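You operate a simulated robot arm through the tools that you are given. There is no shell and no other tool.

Carry out the task below with a simulated robot arm. There is one attempt and no reset: what you move stays moved.

Task
Stand the wide blue cone in the lidded crate, shut the lid and lock both latches. Set down upright: what you pick out.

It is judged by the outcome, as a careful person would: the job done as asked, and still so three seconds after it is handed in. It fails if anything else is knocked over, pushed out of place, dropped, spilled or broken. A push-on lid holds only when it is set on centred and level and pressed home; a screw cap is set on level and turned clockwise until tight.

Robot
A 6-joint arm with a fingered hand, hanging from a carriage that runs on a gantry, over the field with the corners [-47, 77], [719, -1190], [2859, 103], [2093, 1370] (x, y) and turns from -6.004 to 6.004 rad about z. Base frame: it is fixed where the carriage stands at the start and does not move with it; the origin is on the floor, on the carriage's upright axis, x ahead of it, y to its left, z up. Lengths are in mm, angles in rad, forces in N, time in s.
With the tool pointing down near the work surface it reaches from about 100 to 460 mm from the robot's upright axis, wherever it stands. Its first joint turns from -2.897 to 2.897 rad. Places, roughly: crate lid [2000, 500, 1100]; inside of the lidded crate [2200, 300, 700]; left crate latch [2200, 0, 900]; medium blue cone [1750, 0, 750]; medium red cone [2000, 250, 750]; medium yellow cone [1750, -250, 750]; right crate latch [2400, 100, 900]; thin red cone [2000, 0, 750]; thin yellow cone [2250, 250, 750]; wide blue cone, wide red cone [1750, 0, 750]. Payload 3.7 kg.
Tool frame: the origin (TCP) lies between the finger pads and is the grasp point; the fingertips stand 26 mm ahead of it; z points along the fingers, y is the line along which they close. The gripper opens to 156 mm; its body begins 73 mm behind the TCP. The gripper is a hand of 4 fingers: y runs from the thumb to the fingers, the wrist lies at [0, 0, -239] in the tool frame, and closing takes about 1.5 s.
Orientation is told as [roll, pitch, yaw] about the base's x, y, z axes, in that order, counted from this pose: with the fingers straight down and closing along the base's y, the tool's x points along the base's -x, its y along +y and its z along -z.

Tools
- The arm moves only by the tool arm_command. Its argument "moves" is a list of rows, each a list of 6 numbers: the turn, a rotation vector about the tool's x, y, z in rad, then the shift along the tool's x, y, z in cm. In form: [[wx, wy, wz, x, y, z], ...]. A call has 1 to 20 rows; each row shifts and turns the commanded pose from where the row before left it, along the tool's axes as they then stand. "gripper" is the opening, from 0 (shut) to 1 (fully open), set as the call begins (left out, the last holds). A row lasts 0.2 s, in which the tool goes at most 50 mm and 0.15 rad; a call with a longer step from one row to the next is refused whole, and so is a gripper value outside its range. Where a pose cannot be reached the arm comes as near as it can. A force on the tool above 60 N (or 10 N above the force at the start of the call, whichever is more), or a blocked arm, ends the call early, and 0.2 s more pass. The fingers move at their own pace (about 45 mm/s each) and stop on an object; they squeeze with about 21 N. The grip force told is the motor's: it shows also when the fingers shut on nothing. Time passes only in rows, and 0.2 s behind the last, so rows that do not move let the fingers close. The reply holds the time, the measured pose of the TCP, the force on the tool along the base axes, the opening and the grip force, in the units named above and with some noise, with the torque about the TCP (base axes, N m) and any sound that the robot's microphone picked up.
- Cameras (640 x 400 px; columns grow to the right, rows downward): "scene" is now at [277.6, -14.8, 1749.9]; the picture's right is [-0.22, -0.97, 0.00], its down [-0.74, 0.17, -0.66] and it looks along [0.64, -0.15, -0.75] (base axes); focal length 260 px, centre (320, 200). "wrist" rides on the gripper at [58, -58, -91] in the tool frame; the picture's right is [0.71, 0.71, 0.00], its down [-0.53, 0.53, -0.67] and it looks along [-0.47, 0.47, 0.74] (tool axes); focal length 265 px, centre (320, 200). There is no depth. A picture from a camera that has moved, and an enlarged one, comes with that camera's place and axes in the base frame and with its lens.
- capture(camera): a new picture of that camera. It takes no simulated time.
- raise_lower(by): slides the trunk up (or, below 0, down) by that many mm; the arm and the scene camera ride with it, the base frame stays. It gives what a move gives, with no picture.
- drive_base(legs): drives the robot by 1 to 6 legs, each [ahead, left, turn to the left] in mm, mm and rad, along the robot's own axes; the way and the turn of a leg run together, so that a leg with both is an arc; at most 1500 mm and 3.142 rad a leg. The arm and the cameras ride along, it lands a little off, and it stops where it bumps. It keeps to its track: a leg is cut to what the track allows. It gives what a move gives.
- curl_fingers(finger1, finger2, finger3, thumb_bend): sets how far each is bent, from 0 (flat) to 1 (curled in); at 0.3 the hand is open as for a grip, at 0.7 the pads meet at the TCP. One left out holds its place. A second passes; each finger stops where it meets its share of the squeeze, and holds until it gets a number again. A gripper value or a shape takes the hand back. It gives what a move gives, with no picture; readings hold the bend of each and the force on the fingers (four entries, about 0 where the hand has none), thumb and palm.
- set_grasp(shape): the hand has 4 fingers and takes this shape, open, in about a second: jaw (thumb against the fingers, like two jaws); tri (thumb and two fingers); tip (a fingertip pinch); poke (one finger out to press); point (the index stretched); flat (the hand flat); cup (the hand cupped); fist (a fist). The gripper value then closes the fingers along that shape, each until it touches; the sizes above hold for jaw. It gives what a move gives, with no picture.
- head_to(pan, tilt): turns the head with the scene camera to pan (to the left, within 2.705 rad either way) and tilt (down, from -0.506 to 1.204), counted from straight ahead of the robot. It gives what a move gives.
- close_up(camera, box): a new picture of the part [left, top, right, bottom] of that camera's present view, enlarged. It takes no simulated time.
- job_done(): hands the job in; it is judged then, once.

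Nothing tells you exact positions but the pictures and the camera data. Unless the task says otherwise, let go and move clear before handing in.

The tools are called as a command line: name --pt "numbers of a row" for each row, then --argument value for the rest, lists and objects as JSON in quotes. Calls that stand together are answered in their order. arm_command: Moves the arm, as the interface text tells. Its arguments: {"type":"object","properties":{"moves":{"type":"array","items":{"type":"array","items":{"type":"number"}}},"gripper":{"type":"number"}},"required":["moves"]} The other tools are called the same way: raise_lower (by) moves the trunk up or down; set_grasp (shape) gives the hand a shape; curl_fingers (finger1, finger2, finger3, thumb_bend) moves the fingers one by one; drive_base (legs) drives the base; head_to (pan, tilt) turns the head that bears the scene camera; capture (camera) takes a picture; close_up (camera, box) takes an enlarged picture of a part of a camera's view; job_done () hands the job in.

At the start:

```text
clock: 0.0
tool_pos: [412.2, -148.4, 1043.8]
orientation: [-0.001, 0.0, 0.001]
force: [-0.1, -0.7, -0.2]
wrist_torque: [0.02, -0.02, -0.02]
opening: 156.1
gripper_force: 0.0
shape: jaw
bend: [0.3, 0.3, 0.3, 0.3]
finger forces: [0.1, 0.0, 0.0, 0.0, 0.0, 0.1]
trunk travel left (down, up): [-575.0, 104.0]
robot x, y, heading: [-0.8, -1.9, 0.001]
head pan, tilt (commanded): [-0.225, 0.855]
```

scene: 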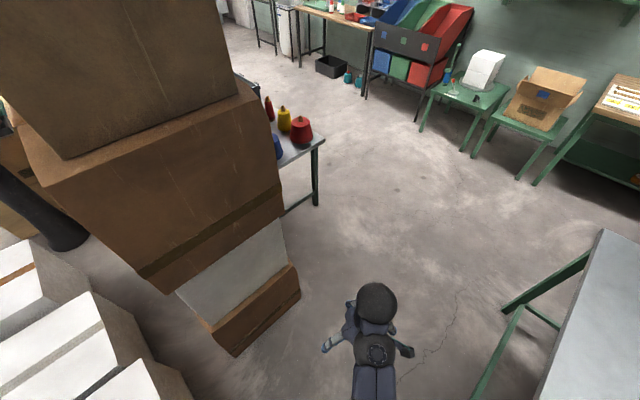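
wrist: 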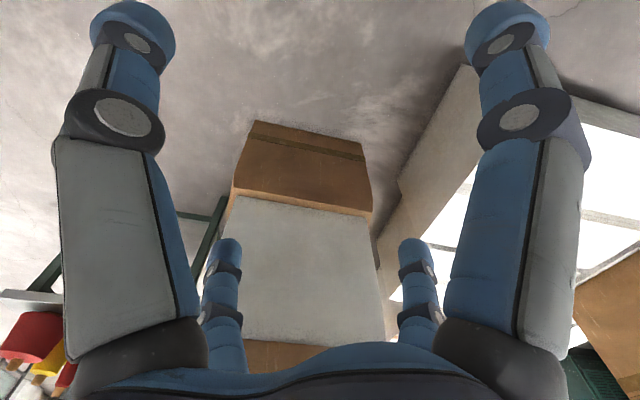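

The view ahead is partly blocked by a stack of cartons, with the cone table behind it. I'll look around with the head before driving.

head_to --pan 0.2 --tilt 0.5

capture --camera "scene"

```text
clock: 0.9
tool_pos: [413.0, -150.6, 1044.4]
orientation: [0.001, 0.001, 0.0]
force: [0.0, -0.4, -0.6]
wrist_torque: [0.01, 0.01, -0.03]
opening: 156.1
gripper_force: 0.1
shape: jaw
bend: [0.3, 0.3, 0.3, 0.3]
finger forces: [0.1, 0.1, 0.0, 0.0, 0.0, 0.0]
trunk travel left (down, up): [-575.0, 104.0]
robot x, y, heading: [-0.9, -1.7, -0.001]
head pan, tilt (commanded): [0.201, 0.499]
```

```text
taken
camera scene: at [290.9, 20.7, 1780.3], right [0.2, -0.98, 0.0], down [-0.47, -0.1, -0.88], along [0.86, 0.17, -0.48], focal length 260 px, centre (320, 200)
```

scene: 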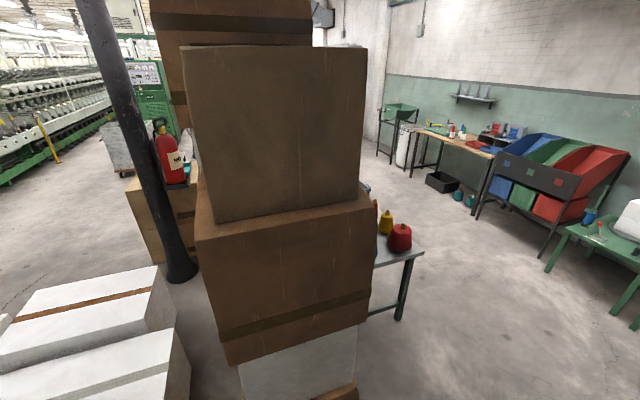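

head_to --pan -1.0 --tilt 0.6

capture --camera "scene"

```text
clock: 2.3
tool_pos: [413.1, -148.7, 1044.1]
orientation: [0.0, 0.001, 0.002]
force: [0.2, -0.6, 0.3]
wrist_torque: [-0.06, 0.0, 0.0]
opening: 155.9
gripper_force: 0.0
shape: jaw
bend: [0.3, 0.3, 0.3, 0.3]
finger forces: [0.0, 0.0, 0.0, 0.0, 0.0, 0.0]
trunk travel left (down, up): [-575.0, 104.0]
robot x, y, heading: [1.9, -2.9, 0.002]
head pan, tilt (commanded): [-1.0, 0.6]
```

```text
taken
camera scene: at [249.5, -71.7, 1771.3], right [-0.84, -0.54, 0.0], down [-0.31, 0.48, -0.83], along [0.45, -0.69, -0.56], focal length 260 px, centre (320, 200)
```

scene: 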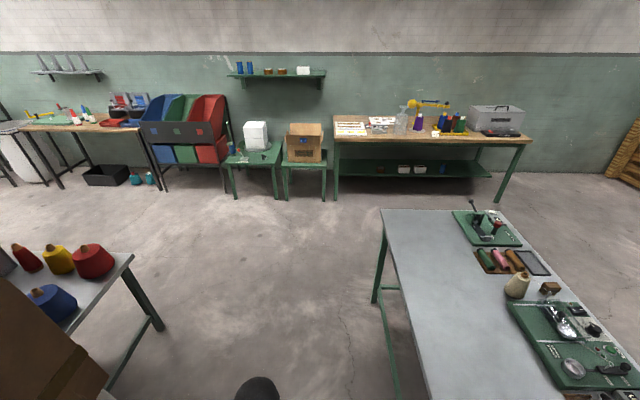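

The way along the right side looks clear of the carton stack. I'll drive right first, along the track, and then forward toward the table.

raise_lower --by 100

drive_base --legs '[[550, -910, 0], [770, 465, 0]]'

head_to --pan 0.4 --tilt 0.8

capture --camera "scene"

```text
clock: 3.6
tool_pos: [412.5, -149.3, 1143.8]
orientation: [0.001, 0.0, -0.001]
force: [0.1, 0.0, -0.2]
wrist_torque: [0.0, -0.02, -0.01]
opening: 156.1
gripper_force: 0.1
shape: jaw
bend: [0.3, 0.3, 0.3, 0.3]
finger forces: [0.0, 0.0, 0.1, 0.1, 0.1, 0.0]
trunk travel left (down, up): [-675.0, 4.0]
robot x, y, heading: [-0.5, -2.8, -0.001]
head pan, tilt (commanded): [-1.0, 0.6]
```

```text
clock: 13.4
tool_pos: [1727.7, -602.1, 1143.2]
orientation: [0.0, 0.0, 0.003]
force: [-0.3, 0.4, 0.6]
wrist_torque: [-0.01, 0.05, 0.04]
opening: 155.7
gripper_force: 0.2
shape: jaw
bend: [0.3, 0.3, 0.3, 0.3]
finger forces: [0.1, 0.0, 0.0, 0.0, 0.1, 0.0]
trunk travel left (down, up): [-675.0, 4.0]
robot x, y, heading: [1315.9, -454.9, 0.004]
head pan, tilt (commanded): [-1.0, 0.6]
```

```text
clock: 14.9
tool_pos: [1728.9, -602.0, 1144.5]
orientation: [0.001, 0.0, 0.003]
force: [0.3, -0.1, 0.4]
wrist_torque: [0.0, -0.03, 0.02]
opening: 155.8
gripper_force: 0.0
shape: jaw
bend: [0.3, 0.3, 0.3, 0.3]
finger forces: [0.0, 0.0, 0.0, 0.1, 0.0, 0.0]
trunk travel left (down, up): [-675.0, 4.0]
robot x, y, heading: [1317.2, -450.2, 0.005]
head pan, tilt (commanded): [0.4, 0.799]
```

```text
taken
camera scene: at [1590.8, -418.8, 1854.4], right [0.39, -0.92, 0.0], down [-0.66, -0.28, -0.7], along [0.64, 0.27, -0.72], focal length 260 px, centre (320, 200)
```

scene: 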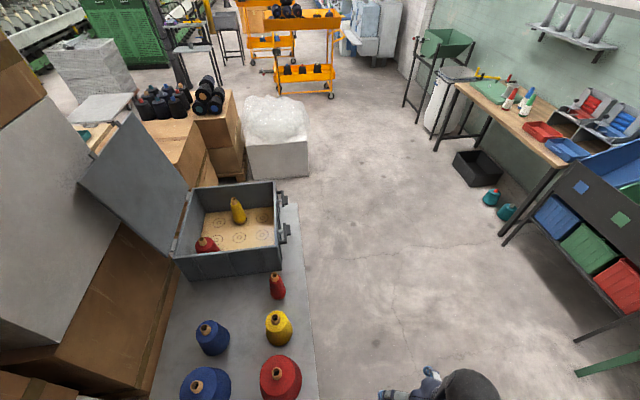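

close_up --camera "scene" --box '[150, 160, 330, 290]'

close_up --camera "scene" --box '[140, 270, 340, 400]'

```text
3.08 times, centred on (240, 225) of scene
camera zoom: at [1590.8, -418.8, 1854.4], right [0.39, -0.92, 0.0], down [-0.66, -0.28, -0.7], along [0.64, 0.27, -0.72], focal length 800 px, centre (566, 123)
```

zoom: 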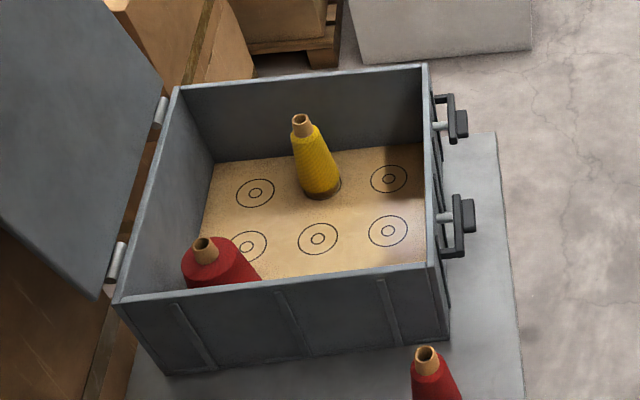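

```text
3.08 times, centred on (240, 335) of scene
camera zoom: at [1590.8, -418.8, 1854.4], right [0.39, -0.92, 0.0], down [-0.66, -0.28, -0.7], along [0.64, 0.27, -0.72], focal length 800 px, centre (566, -215)
```

zoom: 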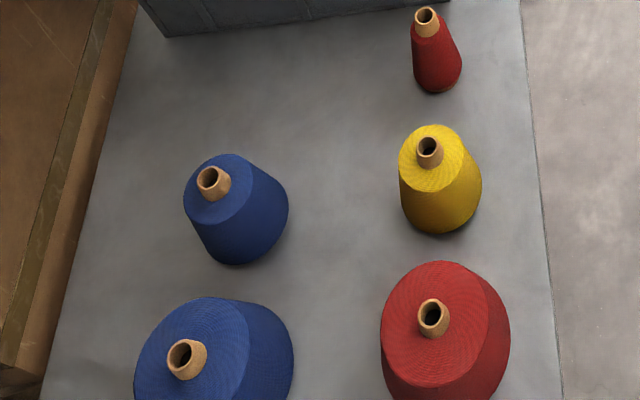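

The table, the open crate (thin yellow and medium red already inside) and the wide blue cone are now visible. I'll turn parallel to the table and look at the crate's front and latches.

drive_base --legs '[[0, -300, 0.538], [600, 0, 0]]'

head_to --pan 0.8 --tilt 0.8

capture --camera "scene"

```text
clock: 20.0
tool_pos: [2342.2, -345.9, 1144.5]
orientation: [0.001, 0.001, 0.54]
force: [-0.6, -0.3, 0.0]
wrist_torque: [0.0, -0.02, 0.0]
opening: 155.8
gripper_force: 0.0
shape: jaw
bend: [0.3, 0.3, 0.3, 0.3]
finger forces: [0.1, 0.0, 0.0, 0.0, 0.0, 0.0]
trunk travel left (down, up): [-675.0, 4.0]
robot x, y, heading: [1913.1, -429.9, 0.543]
head pan, tilt (commanded): [0.4, 0.799]
```

```text
clock: 20.9
tool_pos: [2342.0, -346.0, 1144.7]
orientation: [-0.001, 0.001, 0.539]
force: [0.6, 0.6, 0.8]
wrist_torque: [0.02, -0.01, -0.05]
opening: 155.7
gripper_force: 0.0
shape: jaw
bend: [0.3, 0.3, 0.3, 0.3]
finger forces: [0.0, 0.0, 0.0, 0.0, 0.0, 0.1]
trunk travel left (down, up): [-675.0, 4.0]
robot x, y, heading: [1912.8, -432.4, 0.541]
head pan, tilt (commanded): [0.799, 0.799]
```

```text
taken
camera scene: at [2103.4, -245.6, 1854.4], right [0.97, -0.23, 0.0], down [-0.17, -0.7, -0.7], along [0.16, 0.68, -0.72], focal length 260 px, centre (320, 200)
```

scene: 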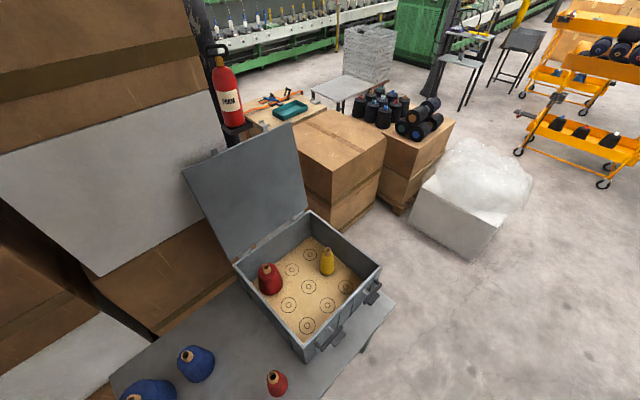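

close_up --camera "scene" --box '[170, 110, 400, 370]'

close_up --camera "scene" --box '[290, 240, 410, 360]'

```text
1.54 times, centred on (285, 240) of scene
camera zoom: at [2103.4, -245.6, 1854.4], right [0.97, -0.23, 0.0], down [-0.17, -0.7, -0.7], along [0.16, 0.68, -0.72], focal length 400 px, centre (374, 138)
```

zoom: 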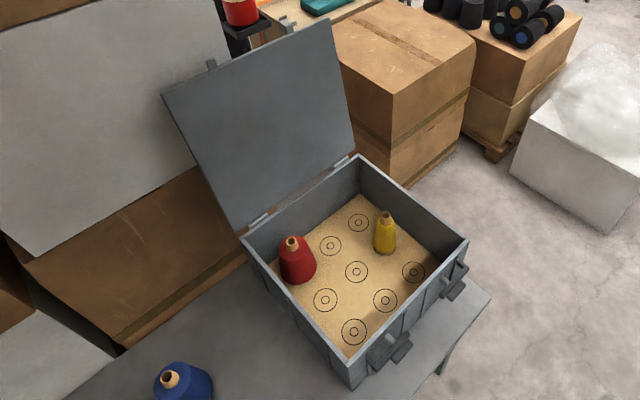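

```text
3.33 times, centred on (350, 300) of scene
camera zoom: at [2103.4, -245.6, 1854.4], right [0.97, -0.23, 0.0], down [-0.17, -0.7, -0.7], along [0.16, 0.68, -0.72], focal length 867 px, centre (220, -133)
```

zoom: 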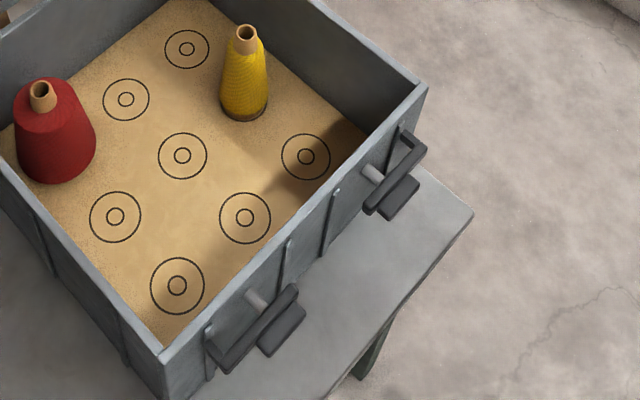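

I have a first fix: crate floor near z 728, rim near z 901, cone tops near z 852. Next I'll lower the trunk in the aisle to study the latches and lid from the front.

raise_lower --by -500

head_to --pan 0.75 --tilt 0.45

capture --camera "scene"

close_up --camera "scene" --box '[270, 160, 470, 320]'

```text
refused: -500 is not a number from -400 to 400
```

```text
clock: 21.7
tool_pos: [2342.2, -346.9, 1144.9]
orientation: [0.0, -0.002, 0.538]
force: [1.5, -0.1, 0.3]
wrist_torque: [0.01, 0.01, -0.01]
opening: 156.1
gripper_force: 0.0
shape: jaw
bend: [0.3, 0.3, 0.3, 0.3]
finger forces: [0.1, 0.1, 0.0, 0.0, 0.0, 0.0]
trunk travel left (down, up): [-675.0, 4.0]
robot x, y, heading: [1909.6, -432.8, 0.542]
head pan, tilt (commanded): [0.75, 0.45]
```

```text
taken
camera scene: at [2110.2, -235.8, 1884.8], right [0.96, -0.28, 0.0], down [-0.12, -0.42, -0.9], along [0.25, 0.86, -0.44], focal length 260 px, centre (320, 200)
```

scene: 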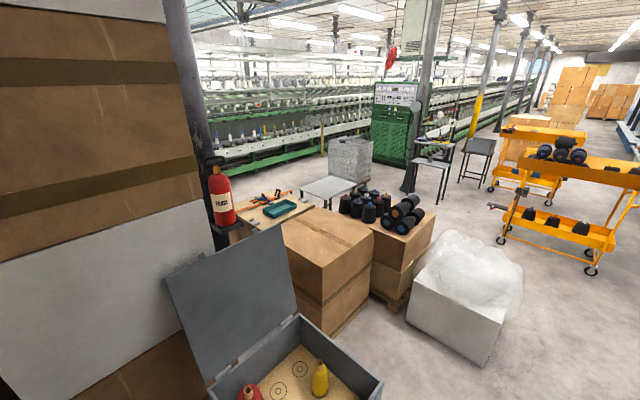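

```text
2.50 times, centred on (370, 240) of scene
camera zoom: at [2110.2, -235.8, 1884.8], right [0.96, -0.28, 0.0], down [-0.12, -0.42, -0.9], along [0.25, 0.86, -0.44], focal length 650 px, centre (195, 100)
```

zoom: 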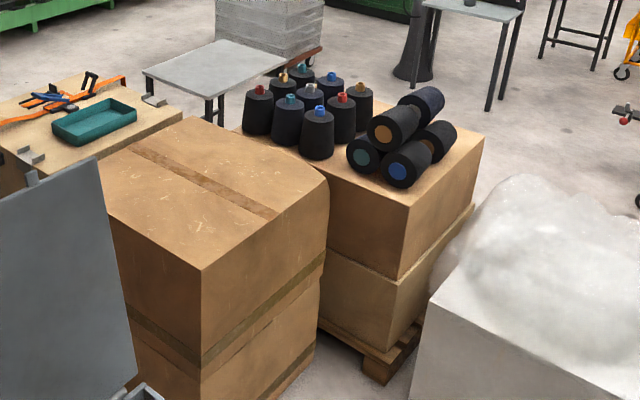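

raise_lower --by -400

head_to --pan 0.85 --tilt 0.6

capture --camera "scene"

close_up --camera "scene" --box '[300, 200, 460, 320]'

```text
clock: 25.5
tool_pos: [2342.7, -346.1, 744.1]
orientation: [-0.001, -0.001, 0.538]
force: [-0.1, 0.3, 0.2]
wrist_torque: [0.02, 0.03, -0.01]
opening: 156.0
gripper_force: 0.0
shape: jaw
bend: [0.3, 0.3, 0.3, 0.3]
finger forces: [0.0, 0.1, 0.0, 0.0, 0.1, 0.0]
trunk travel left (down, up): [-275.0, 404.0]
robot x, y, heading: [1909.8, -431.0, 0.539]
head pan, tilt (commanded): [0.75, 0.45]
```

```text
clock: 26.2
tool_pos: [2341.3, -346.5, 744.6]
orientation: [0.001, 0.001, 0.538]
force: [0.4, 0.4, 0.6]
wrist_torque: [-0.01, 0.03, 0.03]
opening: 155.9
gripper_force: 0.1
shape: jaw
bend: [0.3, 0.3, 0.3, 0.3]
finger forces: [0.0, 0.0, 0.1, 0.0, 0.0, 0.0]
trunk travel left (down, up): [-275.0, 404.0]
robot x, y, heading: [1914.6, -425.5, 0.539]
head pan, tilt (commanded): [0.85, 0.6]
```

```text
taken
camera scene: at [2100.7, -237.2, 1471.3], right [0.98, -0.18, 0.0], down [-0.1, -0.56, -0.83], along [0.15, 0.81, -0.56], focal length 260 px, centre (320, 200)
```

scene: 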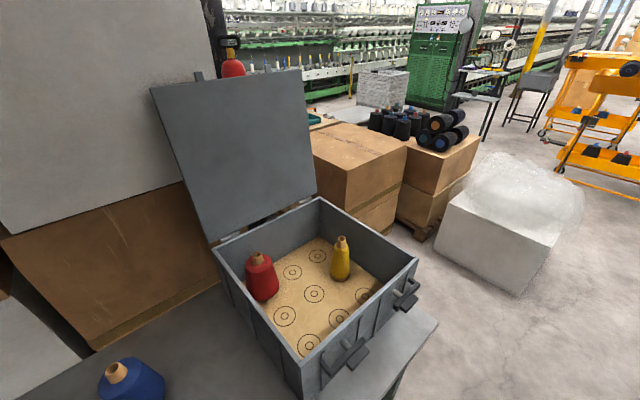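

```text
3.33 times, centred on (380, 260) of scene
camera zoom: at [2100.7, -237.2, 1471.3], right [0.98, -0.18, 0.0], down [-0.1, -0.56, -0.83], along [0.15, 0.81, -0.56], focal length 867 px, centre (120, 0)
```

zoom: 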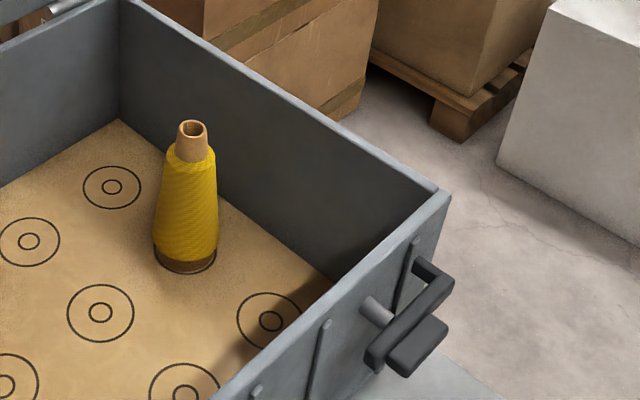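

raise_lower --by -200

drive_base --legs '[[300, -40, 0]]'

head_to --pan 1.5 --tilt 0.6

capture --camera "scene"

```text
clock: 28.4
tool_pos: [2341.7, -346.6, 543.7]
orientation: [0.0, 0.001, 0.54]
force: [0.0, 0.4, 0.2]
wrist_torque: [0.0, -0.01, 0.02]
opening: 155.7
gripper_force: 0.1
shape: jaw
bend: [0.3, 0.3, 0.3, 0.3]
finger forces: [0.0, 0.0, 0.0, 0.1, 0.0, 0.1]
trunk travel left (down, up): [-75.0, 604.0]
robot x, y, heading: [1911.4, -429.2, 0.539]
head pan, tilt (commanded): [0.85, 0.6]
```

```text
clock: 30.4
tool_pos: [2615.7, -217.6, 544.5]
orientation: [0.0, 0.001, 0.541]
force: [0.1, -0.1, 0.1]
wrist_torque: [-0.03, 0.0, -0.03]
opening: 155.9
gripper_force: 0.1
shape: jaw
bend: [0.3, 0.3, 0.3, 0.3]
finger forces: [0.0, 0.0, 0.0, 0.0, 0.0, 0.0]
trunk travel left (down, up): [-75.0, 604.0]
robot x, y, heading: [2184.0, -300.6, 0.534]
head pan, tilt (commanded): [0.85, 0.6]
```

```text
clock: 31.5
tool_pos: [2613.6, -218.4, 545.7]
orientation: [0.0, 0.0, 0.54]
force: [-0.6, -0.6, -0.1]
wrist_torque: [0.0, 0.02, -0.02]
opening: 156.0
gripper_force: 0.0
shape: jaw
bend: [0.3, 0.3, 0.3, 0.3]
finger forces: [0.0, 0.0, 0.1, 0.0, 0.0, 0.1]
trunk travel left (down, up): [-75.0, 604.0]
robot x, y, heading: [2184.4, -303.2, 0.534]
head pan, tilt (commanded): [1.499, 0.6]
```

```text
taken
camera scene: at [2316.7, -117.0, 1271.3], right [0.89, 0.45, 0.0], down [0.25, -0.5, -0.83], along [-0.37, 0.74, -0.56], focal length 260 px, centre (320, 200)
```

scene: 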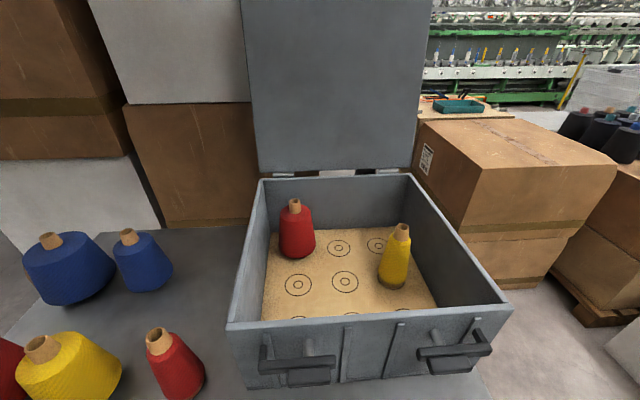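

close_up --camera "scene" --box '[220, 290, 380, 400]'

close_up --camera "scene" --box '[370, 290, 530, 400]'

head_to --pan 1.5 --tilt 0.95

capture --camera "scene"

head_to --pan 1.5 --tilt 0.1

capture --camera "scene"

```text
3.64 times, centred on (300, 345) of scene
camera zoom: at [2316.7, -117.0, 1271.3], right [0.89, 0.45, 0.0], down [0.25, -0.5, -0.83], along [-0.37, 0.74, -0.56], focal length 946 px, centre (393, -327)
```

zoom: 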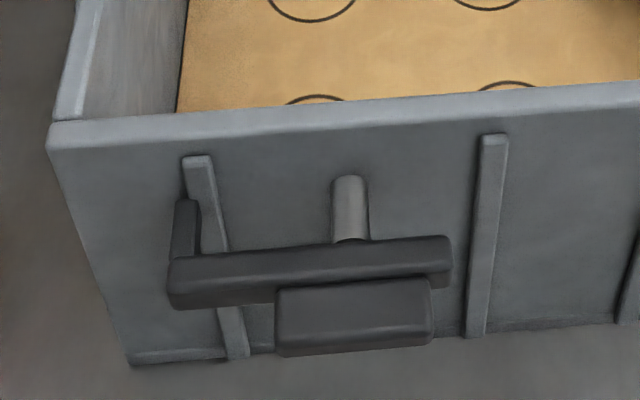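

```text
3.64 times, centred on (450, 345) of scene
camera zoom: at [2316.7, -117.0, 1271.3], right [0.89, 0.45, 0.0], down [0.25, -0.5, -0.83], along [-0.37, 0.74, -0.56], focal length 946 px, centre (-153, -327)
```

zoom: 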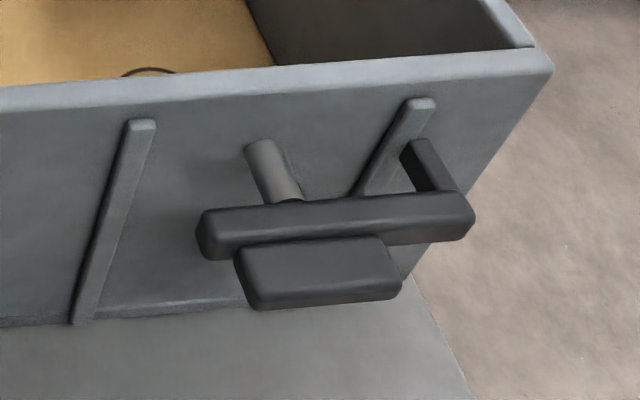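

```text
clock: 32.3
tool_pos: [2613.5, -218.2, 544.2]
orientation: [-0.001, -0.002, 0.54]
force: [-0.2, -0.1, 0.1]
wrist_torque: [-0.03, -0.02, -0.01]
opening: 155.9
gripper_force: 0.0
shape: jaw
bend: [0.3, 0.3, 0.3, 0.3]
finger forces: [0.1, 0.1, 0.1, 0.0, 0.0, 0.0]
trunk travel left (down, up): [-75.0, 604.0]
robot x, y, heading: [2181.9, -298.7, 0.538]
head pan, tilt (commanded): [1.499, 0.949]
```

```text
taken
camera scene: at [2323.7, -130.9, 1242.9], right [0.89, 0.45, 0.0], down [0.37, -0.73, -0.58], along [-0.26, 0.52, -0.81], focal length 260 px, centre (320, 200)
```

scene: 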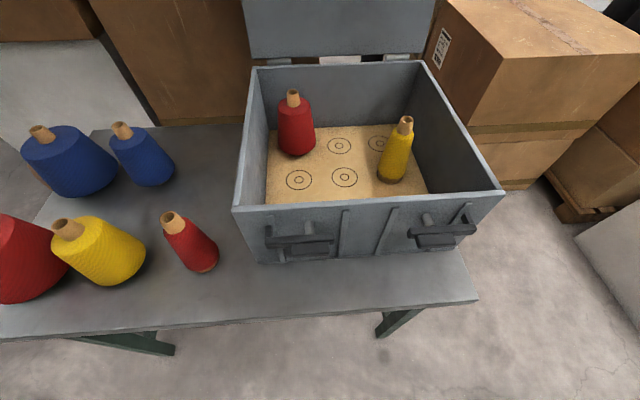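

```text
clock: 33.5
tool_pos: [2613.2, -216.9, 543.0]
orientation: [0.0, 0.001, 0.541]
force: [0.0, 0.2, 0.5]
wrist_torque: [0.03, -0.01, -0.01]
opening: 156.0
gripper_force: 0.1
shape: jaw
bend: [0.3, 0.3, 0.3, 0.3]
finger forces: [0.0, 0.0, 0.1, 0.0, 0.0, 0.1]
trunk travel left (down, up): [-75.0, 604.0]
robot x, y, heading: [2180.7, -301.5, 0.534]
head pan, tilt (commanded): [1.499, 0.099]
```

```text
taken
camera scene: at [2315.0, -113.7, 1317.4], right [0.89, 0.45, 0.0], down [0.05, -0.09, -0.99], along [-0.45, 0.89, -0.1], focal length 260 px, centre (320, 200)
```

scene: 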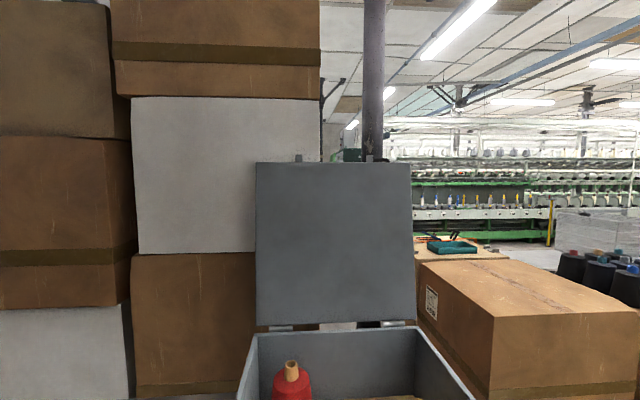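

The latches look like levers turning on a pin, with hooked ends that must catch the two tabs on the lid's edge. The lid leans back about 10° with its edge near z 1347. First I'll fetch the cone, so I'm raising the trunk and backing along the aisle to stand beside the cones.

raise_lower --by 400

raise_lower --by 80

drive_base --legs '[[-660, 0, 0], [0, 325, 0]]'

head_to --pan 1.2 --tilt 0.9

capture --camera "scene"

```text
clock: 37.3
tool_pos: [2614.0, -217.7, 944.8]
orientation: [0.0, 0.001, 0.539]
force: [0.8, -1.0, 0.1]
wrist_torque: [-0.01, 0.01, -0.04]
opening: 156.0
gripper_force: 0.0
shape: jaw
bend: [0.3, 0.3, 0.3, 0.3]
finger forces: [0.0, 0.0, 0.0, 0.0, 0.1, 0.1]
trunk travel left (down, up): [-475.0, 204.0]
robot x, y, heading: [2181.0, -303.4, 0.54]
head pan, tilt (commanded): [1.499, 0.099]
```

```text
clock: 38.5
tool_pos: [2613.3, -219.0, 1024.4]
orientation: [-0.002, -0.001, 0.539]
force: [0.5, -0.2, -0.5]
wrist_torque: [0.0, 0.03, 0.0]
opening: 156.0
gripper_force: 0.0
shape: jaw
bend: [0.3, 0.3, 0.3, 0.3]
finger forces: [0.0, 0.1, 0.1, 0.0, 0.0, 0.0]
trunk travel left (down, up): [-555.0, 124.0]
robot x, y, heading: [2180.9, -303.3, 0.541]
head pan, tilt (commanded): [1.499, 0.099]
```

```text
clock: 43.9
tool_pos: [1881.0, -274.9, 1023.3]
orientation: [0.0, 0.001, 0.548]
force: [0.8, -0.3, -0.2]
wrist_torque: [-0.01, 0.02, 0.0]
opening: 156.0
gripper_force: 0.0
shape: jaw
bend: [0.3, 0.3, 0.3, 0.3]
finger forces: [0.1, 0.1, 0.0, 0.0, 0.0, 0.0]
trunk travel left (down, up): [-555.0, 124.0]
robot x, y, heading: [1453.6, -363.9, 0.546]
head pan, tilt (commanded): [1.499, 0.099]
```

```text
clock: 45.0
tool_pos: [1881.4, -273.9, 1024.7]
orientation: [0.002, 0.001, 0.55]
force: [-0.8, -0.1, -0.6]
wrist_torque: [-0.01, -0.02, 0.01]
opening: 156.0
gripper_force: 0.0
shape: jaw
bend: [0.3, 0.3, 0.3, 0.3]
finger forces: [0.1, 0.0, 0.0, 0.0, 0.1, 0.1]
trunk travel left (down, up): [-555.0, 124.0]
robot x, y, heading: [1454.6, -363.8, 0.552]
head pan, tilt (commanded): [1.201, 0.901]
```

```text
taken
camera scene: at [1609.7, -180.9, 1726.6], right [0.98, 0.18, 0.0], down [0.14, -0.77, -0.62], along [-0.11, 0.61, -0.78], focal length 260 px, centre (320, 200)
```

scene: 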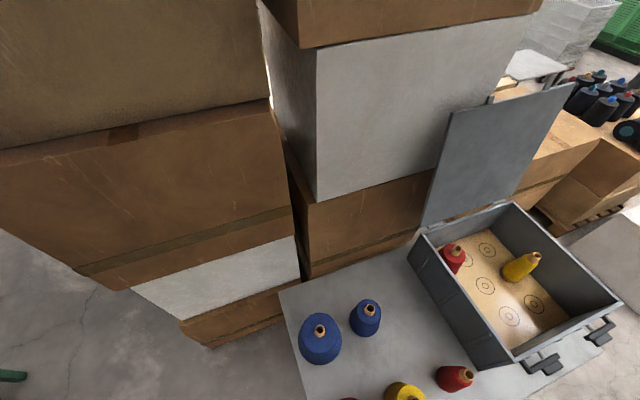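

The wide blue cone's core is at about (1577, -3, 852), well within reach. I'll bring the hand above it, staying high.

arm_command --pt "0 0 0 1.31 4.34 0" --pt "0 0 0 1.31 4.34 0" --pt "0 0 0 1.31 4.34 0" --pt "0 0 0 1.31 4.34 0" --pt "0 0 0 1.31 4.34 0" --pt "0 0 0 1.31 4.34 0" --pt "0 0 0 1.31 4.34 0" --pt "0 0 0 1.31 4.34 0" --pt "0 0 0 1.31 4.34 0"

capture --camera "wrist"

capture --camera "scene"

```text
clock: 47.0
tool_pos: [1580.2, -0.4, 1008.6]
orientation: [-0.001, 0.0, 0.549]
force: [0.0, 0.2, 0.2]
wrist_torque: [0.02, 0.0, 0.02]
opening: 155.9
gripper_force: 0.1
shape: jaw
bend: [0.3, 0.3, 0.3, 0.3]
finger forces: [0.0, 0.1, 0.0, 0.1, 0.1, 0.0]
out of reach, approached as far as the arm can: row 2, 3, 4
trunk travel left (down, up): [-555.0, 124.0]
robot x, y, heading: [1447.3, -362.9, 0.55]
head pan, tilt (commanded): [1.201, 0.901]
```

```text
taken
camera wrist: at [1562.7, -78.7, 1100.7], right [-0.97, 0.23, 0.0], down [0.17, 0.72, 0.67], along [0.16, 0.65, -0.74], focal length 265 px, centre (320, 200)
```

wrist: 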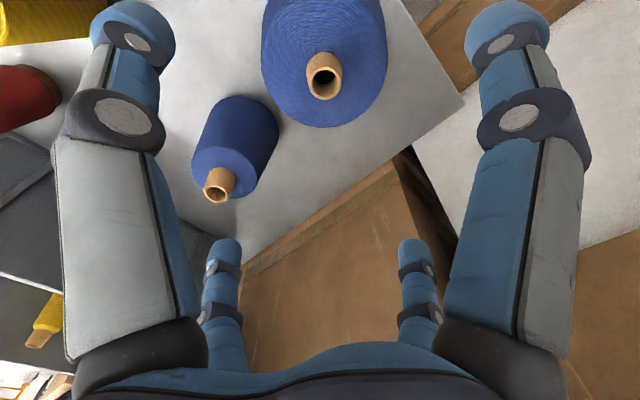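

```text
taken
camera scene: at [1609.8, -181.0, 1726.5], right [0.98, 0.18, 0.0], down [0.14, -0.77, -0.62], along [-0.11, 0.61, -0.78], focal length 260 px, centre (320, 200)
```

scene: 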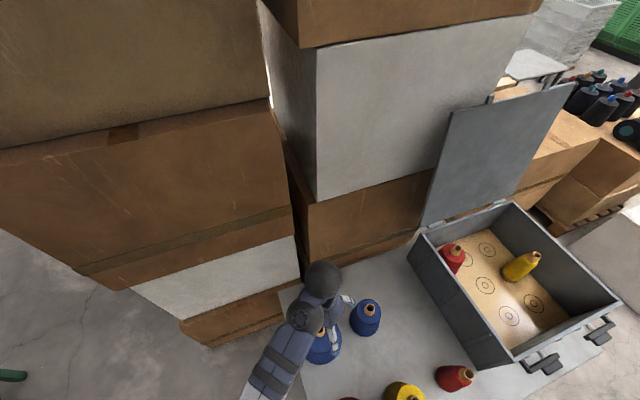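

The hand's four fingers sit at 90° around the tool axis, so I can grip the cone body centrally from above. I'm correcting the small offset and coming part way down to check the alignment.

arm_command --pt "0 0 0 0.43 -0.23 0" --pt "0 0 0 0 0 2" --pt "0 0 0 0 0 2.5" --pt "0 0 0 0 0 2.5" --pt "0 0 0 0 0 2.5" --pt "0 0 0 0 0 1" --pt "0 0 0 0 0 0"

capture --camera "wrist"

close_up --camera "scene" --box '[240, 260, 420, 400]'

```text
clock: 48.6
tool_pos: [1578.2, -3.8, 903.1]
orientation: [0.0, 0.0, 0.55]
force: [0.3, -0.5, 0.3]
wrist_torque: [-0.03, 0.0, 0.03]
opening: 156.1
gripper_force: 0.1
shape: jaw
bend: [0.3, 0.3, 0.3, 0.3]
finger forces: [0.1, 0.1, 0.0, 0.0, 0.0, 0.0]
trunk travel left (down, up): [-555.0, 124.0]
robot x, y, heading: [1448.5, -360.5, 0.55]
head pan, tilt (commanded): [1.201, 0.901]
```

```text
taken
camera wrist: at [1560.9, -83.1, 995.2], right [-0.97, 0.23, 0.0], down [0.17, 0.72, 0.67], along [0.16, 0.65, -0.74], focal length 265 px, centre (320, 200)
```

wrist: 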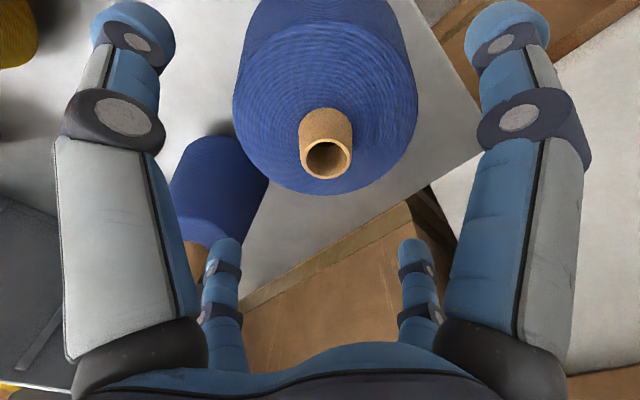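

```text
2.86 times, centred on (330, 330) of scene
camera zoom: at [1609.7, -180.9, 1726.5], right [0.98, 0.18, 0.0], down [0.14, -0.77, -0.62], along [-0.11, 0.61, -0.78], focal length 743 px, centre (291, -171)
```

zoom: 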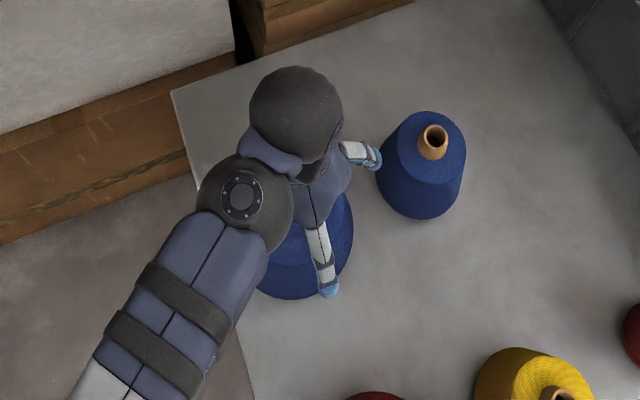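

The core stands about 45 mm proud of the yarn and its top is near z 871, so I'll grip the core. I'm closing the fingers partway above it and then checking before going down.

arm_command --pt "0 0 0 0.1 -0.1 0" --pt "0 0 0 0 0 0" --pt "0 0 0 0 0 0" --pt "0 0 0 0 0 0" --pt "0 0 0 0 0 0" --pt "0 0 0 0 0 0" --gripper 0.42

capture --camera "wrist"

close_up --camera "scene" --box '[250, 260, 390, 370]'

```text
clock: 50.0
tool_pos: [1579.3, -4.8, 904.2]
orientation: [0.001, 0.0, 0.549]
force: [-0.7, 0.3, -0.1]
wrist_torque: [-0.01, -0.02, 0.0]
opening: 65.9
gripper_force: 0.1
shape: jaw
bend: [0.4, 0.4, 0.4, 0.7]
finger forces: [0.0, 0.0, 0.1, 0.0, 0.1, 0.0]
trunk travel left (down, up): [-555.0, 124.0]
robot x, y, heading: [1447.7, -364.0, 0.549]
head pan, tilt (commanded): [1.201, 0.901]
```

```text
taken
camera wrist: at [1560.8, -84.4, 995.2], right [-0.97, 0.23, 0.0], down [0.17, 0.72, 0.67], along [0.16, 0.65, -0.74], focal length 265 px, centre (320, 200)
```

wrist: 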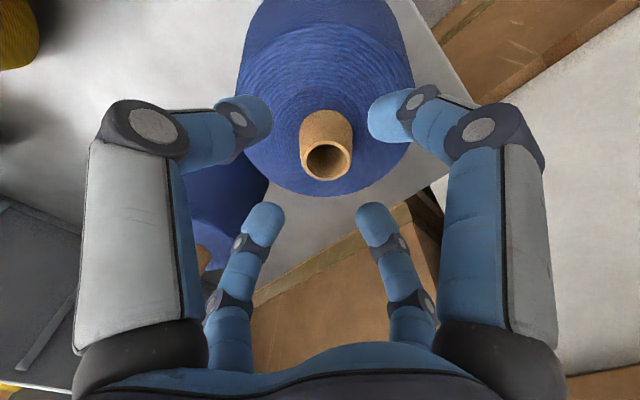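

```text
3.64 times, centred on (320, 315) of scene
camera zoom: at [1609.7, -180.9, 1726.5], right [0.98, 0.18, 0.0], down [0.14, -0.77, -0.62], along [-0.11, 0.61, -0.78], focal length 946 px, centre (320, -218)
```

zoom: 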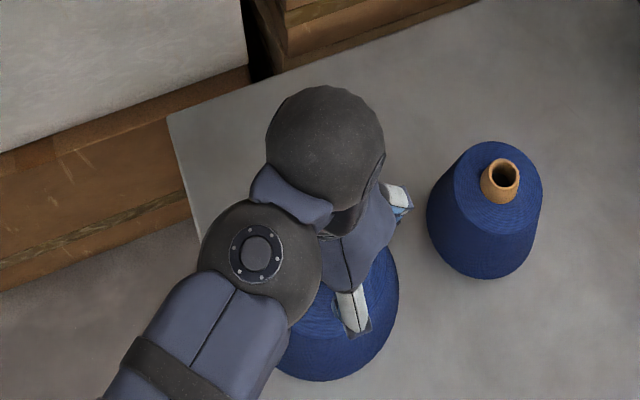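

arm_command --pt "0 0 0 0.19 0.17 0" --pt "0 0 0 0 0 1.2" --pt "0 0 0 0 0 1.2" --pt "0 0 0 0 0 1.2" --pt "0 0 0 0 0 1.2" --pt "0 0 0 0 0 0"

capture --camera "wrist"

```text
clock: 51.2
tool_pos: [1579.6, -3.4, 866.1]
orientation: [0.001, -0.001, 0.546]
force: [0.5, -16.5, 42.6]
wrist_torque: [-1.98, -1.0, -0.17]
opening: 56.4
gripper_force: 18.7
shape: jaw
bend: [0.82, 0.82, 0.83, 0.7]
finger forces: [10.8, 8.6, 5.7, 0.0, 43.2, 0.0]
trunk travel left (down, up): [-555.0, 124.0]
robot x, y, heading: [1450.6, -364.5, 0.547]
head pan, tilt (commanded): [1.201, 0.901]
stopped in row 5: the force on the tool passed its limit at 83 N (the readings are from after the stop); the commanded pose is now the measured one
```

```text
taken
camera wrist: at [1561.1, -82.6, 957.8], right [-0.97, 0.24, 0.0], down [0.18, 0.72, 0.67], along [0.16, 0.65, -0.74], focal length 265 px, centre (320, 200)
```

wrist: 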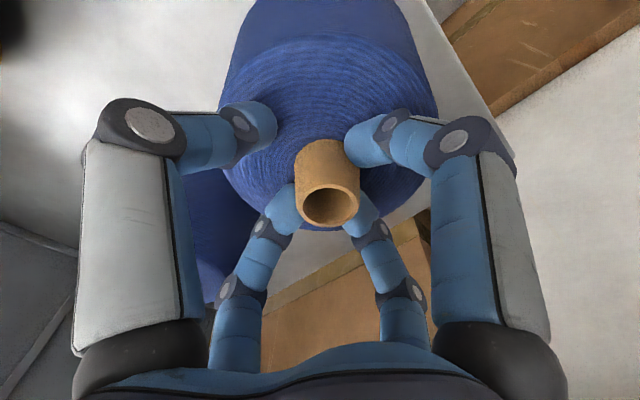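

The thumb pressed on the yarn top, so the yarn stands higher than I thought. I'll back up a little and then close on the core.

arm_command --pt "0 0 0 0 0 -0.7" --pt "0 0 0 0 0 -0.7" --pt "0 0 0 0 0 0"

capture --camera "wrist"

close_up --camera "scene" --box '[250, 260, 390, 370]'

```text
clock: 52.0
tool_pos: [1576.3, -1.8, 877.8]
orientation: [0.003, -0.001, 0.548]
force: [0.9, -0.3, -11.3]
wrist_torque: [0.02, -0.04, -0.01]
opening: 35.4
gripper_force: 20.8
shape: jaw
bend: [0.79, 0.79, 0.79, 0.68]
finger forces: [15.6, 14.1, 13.2, 0.0, 13.8, 0.0]
trunk travel left (down, up): [-555.0, 124.0]
robot x, y, heading: [1452.2, -365.8, 0.554]
head pan, tilt (commanded): [1.201, 0.901]
```

```text
taken
camera wrist: at [1558.7, -81.9, 969.1], right [-0.97, 0.23, 0.0], down [0.17, 0.72, 0.67], along [0.16, 0.65, -0.74], focal length 265 px, centre (320, 200)
```

wrist: 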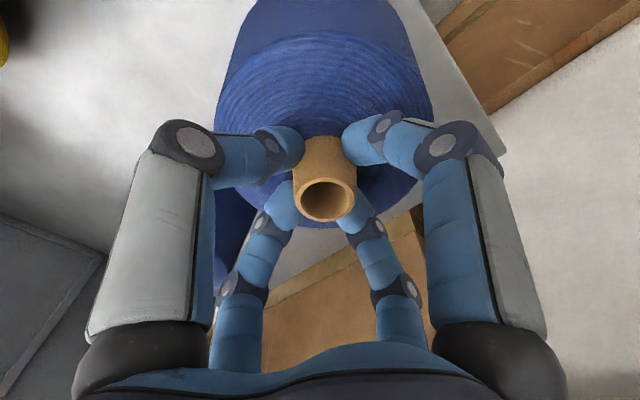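

```text
3.64 times, centred on (320, 315) of scene
camera zoom: at [1609.5, -181.3, 1726.2], right [0.98, 0.18, 0.0], down [0.14, -0.77, -0.62], along [-0.11, 0.61, -0.78], focal length 946 px, centre (320, -218)
```

zoom: 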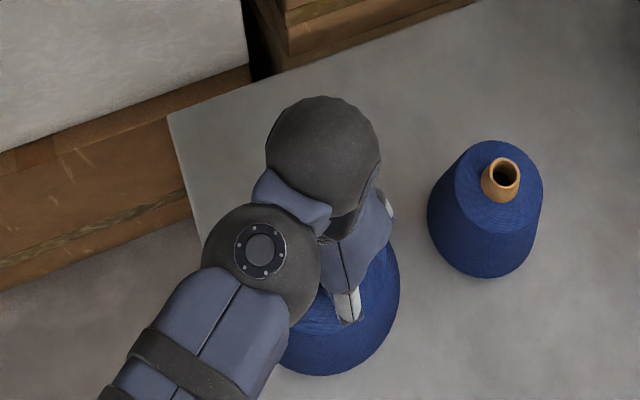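

The fingers have closed on the core (35 mm opening, force on all four). I'll command a full squeeze and lift slowly.

arm_command --pt "0 0 0 0 0 0" --pt "0 0 0 0 0 0" --pt "0 0 0 0 0 0" --pt "0 0 0 0 0 -1" --pt "0 0 0 0 0 -1" --pt "0 0 0 0 0 -1" --pt "0 0 0 0 0 0" --gripper 0

capture --camera "wrist"

close_up --camera "scene" --box '[250, 260, 390, 370]'

```text
clock: 53.6
tool_pos: [1578.6, -1.2, 908.1]
orientation: [0.003, -0.005, 0.548]
force: [-0.1, 0.1, -11.3]
wrist_torque: [0.07, -0.04, 0.02]
opening: 35.1
gripper_force: 21.3
shape: jaw
bend: [0.79, 0.79, 0.79, 0.68]
finger forces: [15.6, 14.0, 13.2, 0.1, 13.9, 0.1]
trunk travel left (down, up): [-555.0, 124.0]
robot x, y, heading: [1449.5, -360.2, 0.551]
head pan, tilt (commanded): [1.201, 0.901]
```

```text
taken
camera wrist: at [1559.5, -81.7, 999.7], right [-0.97, 0.23, 0.0], down [0.17, 0.72, 0.67], along [0.16, 0.65, -0.74], focal length 265 px, centre (320, 200)
```

wrist: 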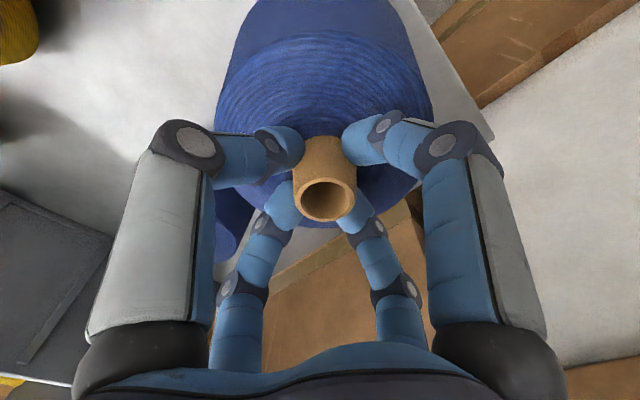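

```text
3.64 times, centred on (320, 315) of scene
camera zoom: at [1609.5, -181.3, 1726.3], right [0.98, 0.18, 0.0], down [0.14, -0.77, -0.62], along [-0.11, 0.61, -0.78], focal length 946 px, centre (320, -218)
```

zoom: 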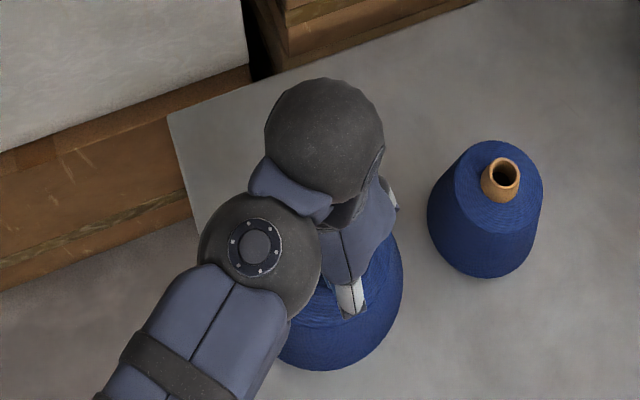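

The cone hangs securely (about 1.15 kg) with its core top level with the TCP. I'll lift it clear of the crate rim, using the trunk first and then the arm.

raise_lower --by 120

arm_command --pt "0 0 0 0 0 -2" --pt "0 0 0 0 0 -2" --pt "0 0 0 0 0 -2" --pt "0 0 0 0 0 -2" --pt "0 0 0 0 0 -1.5" --pt "0 0 0 0 0 0"

capture --camera "wrist"

capture --camera "scene"

```text
clock: 55.1
tool_pos: [1578.4, -2.5, 1027.4]
orientation: [0.004, -0.002, 0.549]
force: [0.4, -1.1, -11.4]
wrist_torque: [0.02, -0.04, 0.0]
opening: 35.0
gripper_force: 21.0
shape: jaw
bend: [0.79, 0.79, 0.79, 0.68]
finger forces: [15.7, 13.9, 13.2, 0.1, 13.8, 0.0]
trunk travel left (down, up): [-675.0, 4.0]
robot x, y, heading: [1452.8, -363.2, 0.552]
head pan, tilt (commanded): [1.201, 0.901]
```

```text
clock: 56.5
tool_pos: [1577.2, -2.1, 1123.5]
orientation: [0.002, -0.002, 0.548]
force: [0.0, 0.4, -11.9]
wrist_torque: [0.04, -0.05, -0.01]
opening: 34.9
gripper_force: 21.2
shape: jaw
bend: [0.79, 0.79, 0.79, 0.68]
finger forces: [15.5, 14.0, 13.2, 0.0, 13.8, 0.0]
trunk travel left (down, up): [-675.0, 4.0]
robot x, y, heading: [1448.7, -360.5, 0.547]
head pan, tilt (commanded): [1.201, 0.901]
```

```text
taken
camera wrist: at [1559.3, -81.7, 1215.0], right [-0.97, 0.23, 0.0], down [0.17, 0.72, 0.67], along [0.16, 0.65, -0.74], focal length 265 px, centre (320, 200)
```

wrist: 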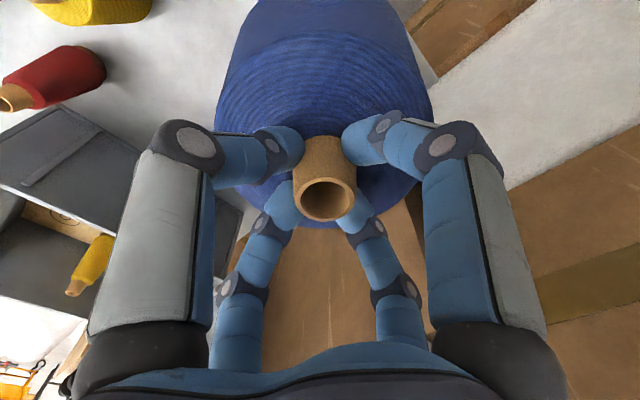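

```text
taken
camera scene: at [1609.5, -181.3, 1846.3], right [0.98, 0.18, 0.0], down [0.14, -0.77, -0.62], along [-0.11, 0.61, -0.78], focal length 260 px, centre (320, 200)
```

scene: 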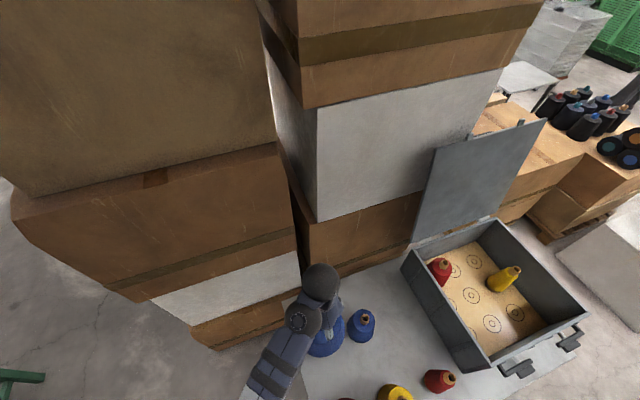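

Clear height reached (cone bottom about 50 mm above the rim). I'm driving to put the cone over the free space between the four open spots in the crate.

drive_base --legs '[[300, -127, 0], [307, 0, 0]]'

head_to --pan 1.5 --tilt 1.1

capture --camera "scene"

capture --camera "wrist"

```text
clock: 60.4
tool_pos: [2163.9, 208.5, 1123.3]
orientation: [0.004, -0.004, 0.549]
force: [-0.1, -0.2, -12.1]
wrist_torque: [0.03, -0.03, 0.04]
opening: 34.8
gripper_force: 21.0
shape: jaw
bend: [0.79, 0.79, 0.79, 0.68]
finger forces: [15.8, 13.8, 13.3, 0.0, 13.6, 0.1]
trunk travel left (down, up): [-675.0, 4.0]
robot x, y, heading: [2039.2, -151.3, 0.552]
head pan, tilt (commanded): [1.201, 0.901]
```

```text
clock: 61.1
tool_pos: [2164.6, 208.7, 1124.7]
orientation: [0.001, -0.002, 0.548]
force: [0.5, -0.6, -11.9]
wrist_torque: [0.03, -0.01, -0.01]
opening: 34.7
gripper_force: 21.8
shape: jaw
bend: [0.79, 0.79, 0.79, 0.68]
finger forces: [15.8, 13.7, 13.2, 0.0, 13.7, 0.1]
trunk travel left (down, up): [-675.0, 4.0]
robot x, y, heading: [2039.8, -149.4, 0.549]
head pan, tilt (commanded): [1.499, 1.1]
```

```text
taken
camera scene: at [2180.5, 11.9, 1832.6], right [0.89, 0.46, 0.0], down [0.41, -0.79, -0.45], along [-0.21, 0.4, -0.89], focal length 260 px, centre (320, 200)
```

scene: 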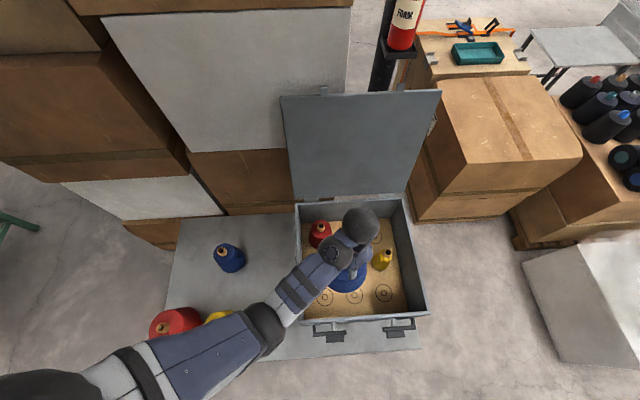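

```text
taken
camera wrist: at [2145.8, 129.6, 1214.6], right [-0.97, 0.23, 0.0], down [0.17, 0.72, 0.67], along [0.16, 0.65, -0.74], focal length 265 px, centre (320, 200)
```

wrist: 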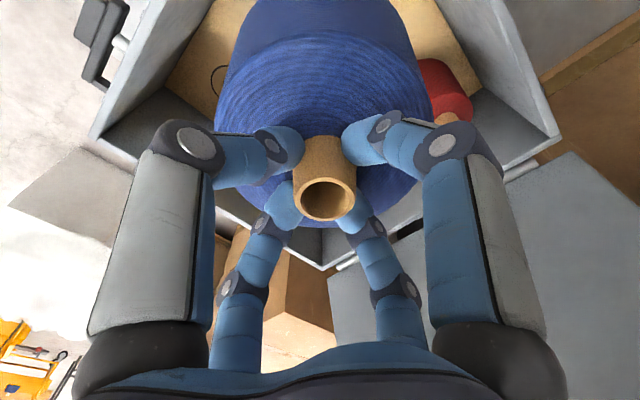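

close_up --camera "scene" --box '[280, 190, 440, 330]'

```text
2.86 times, centred on (360, 260) of scene
camera zoom: at [2180.5, 11.9, 1832.6], right [0.89, 0.46, 0.0], down [0.41, -0.79, -0.45], along [-0.21, 0.4, -0.89], focal length 743 px, centre (206, 29)
```

zoom: 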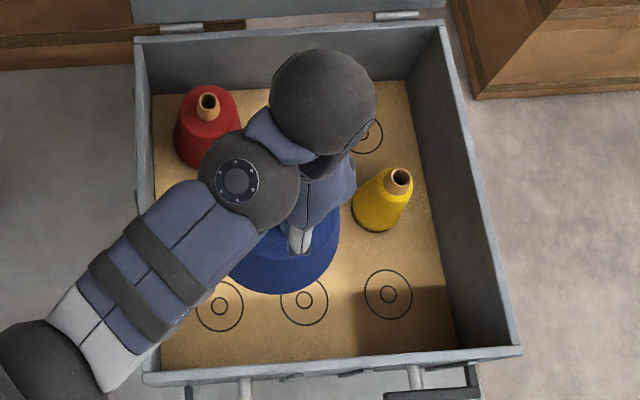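

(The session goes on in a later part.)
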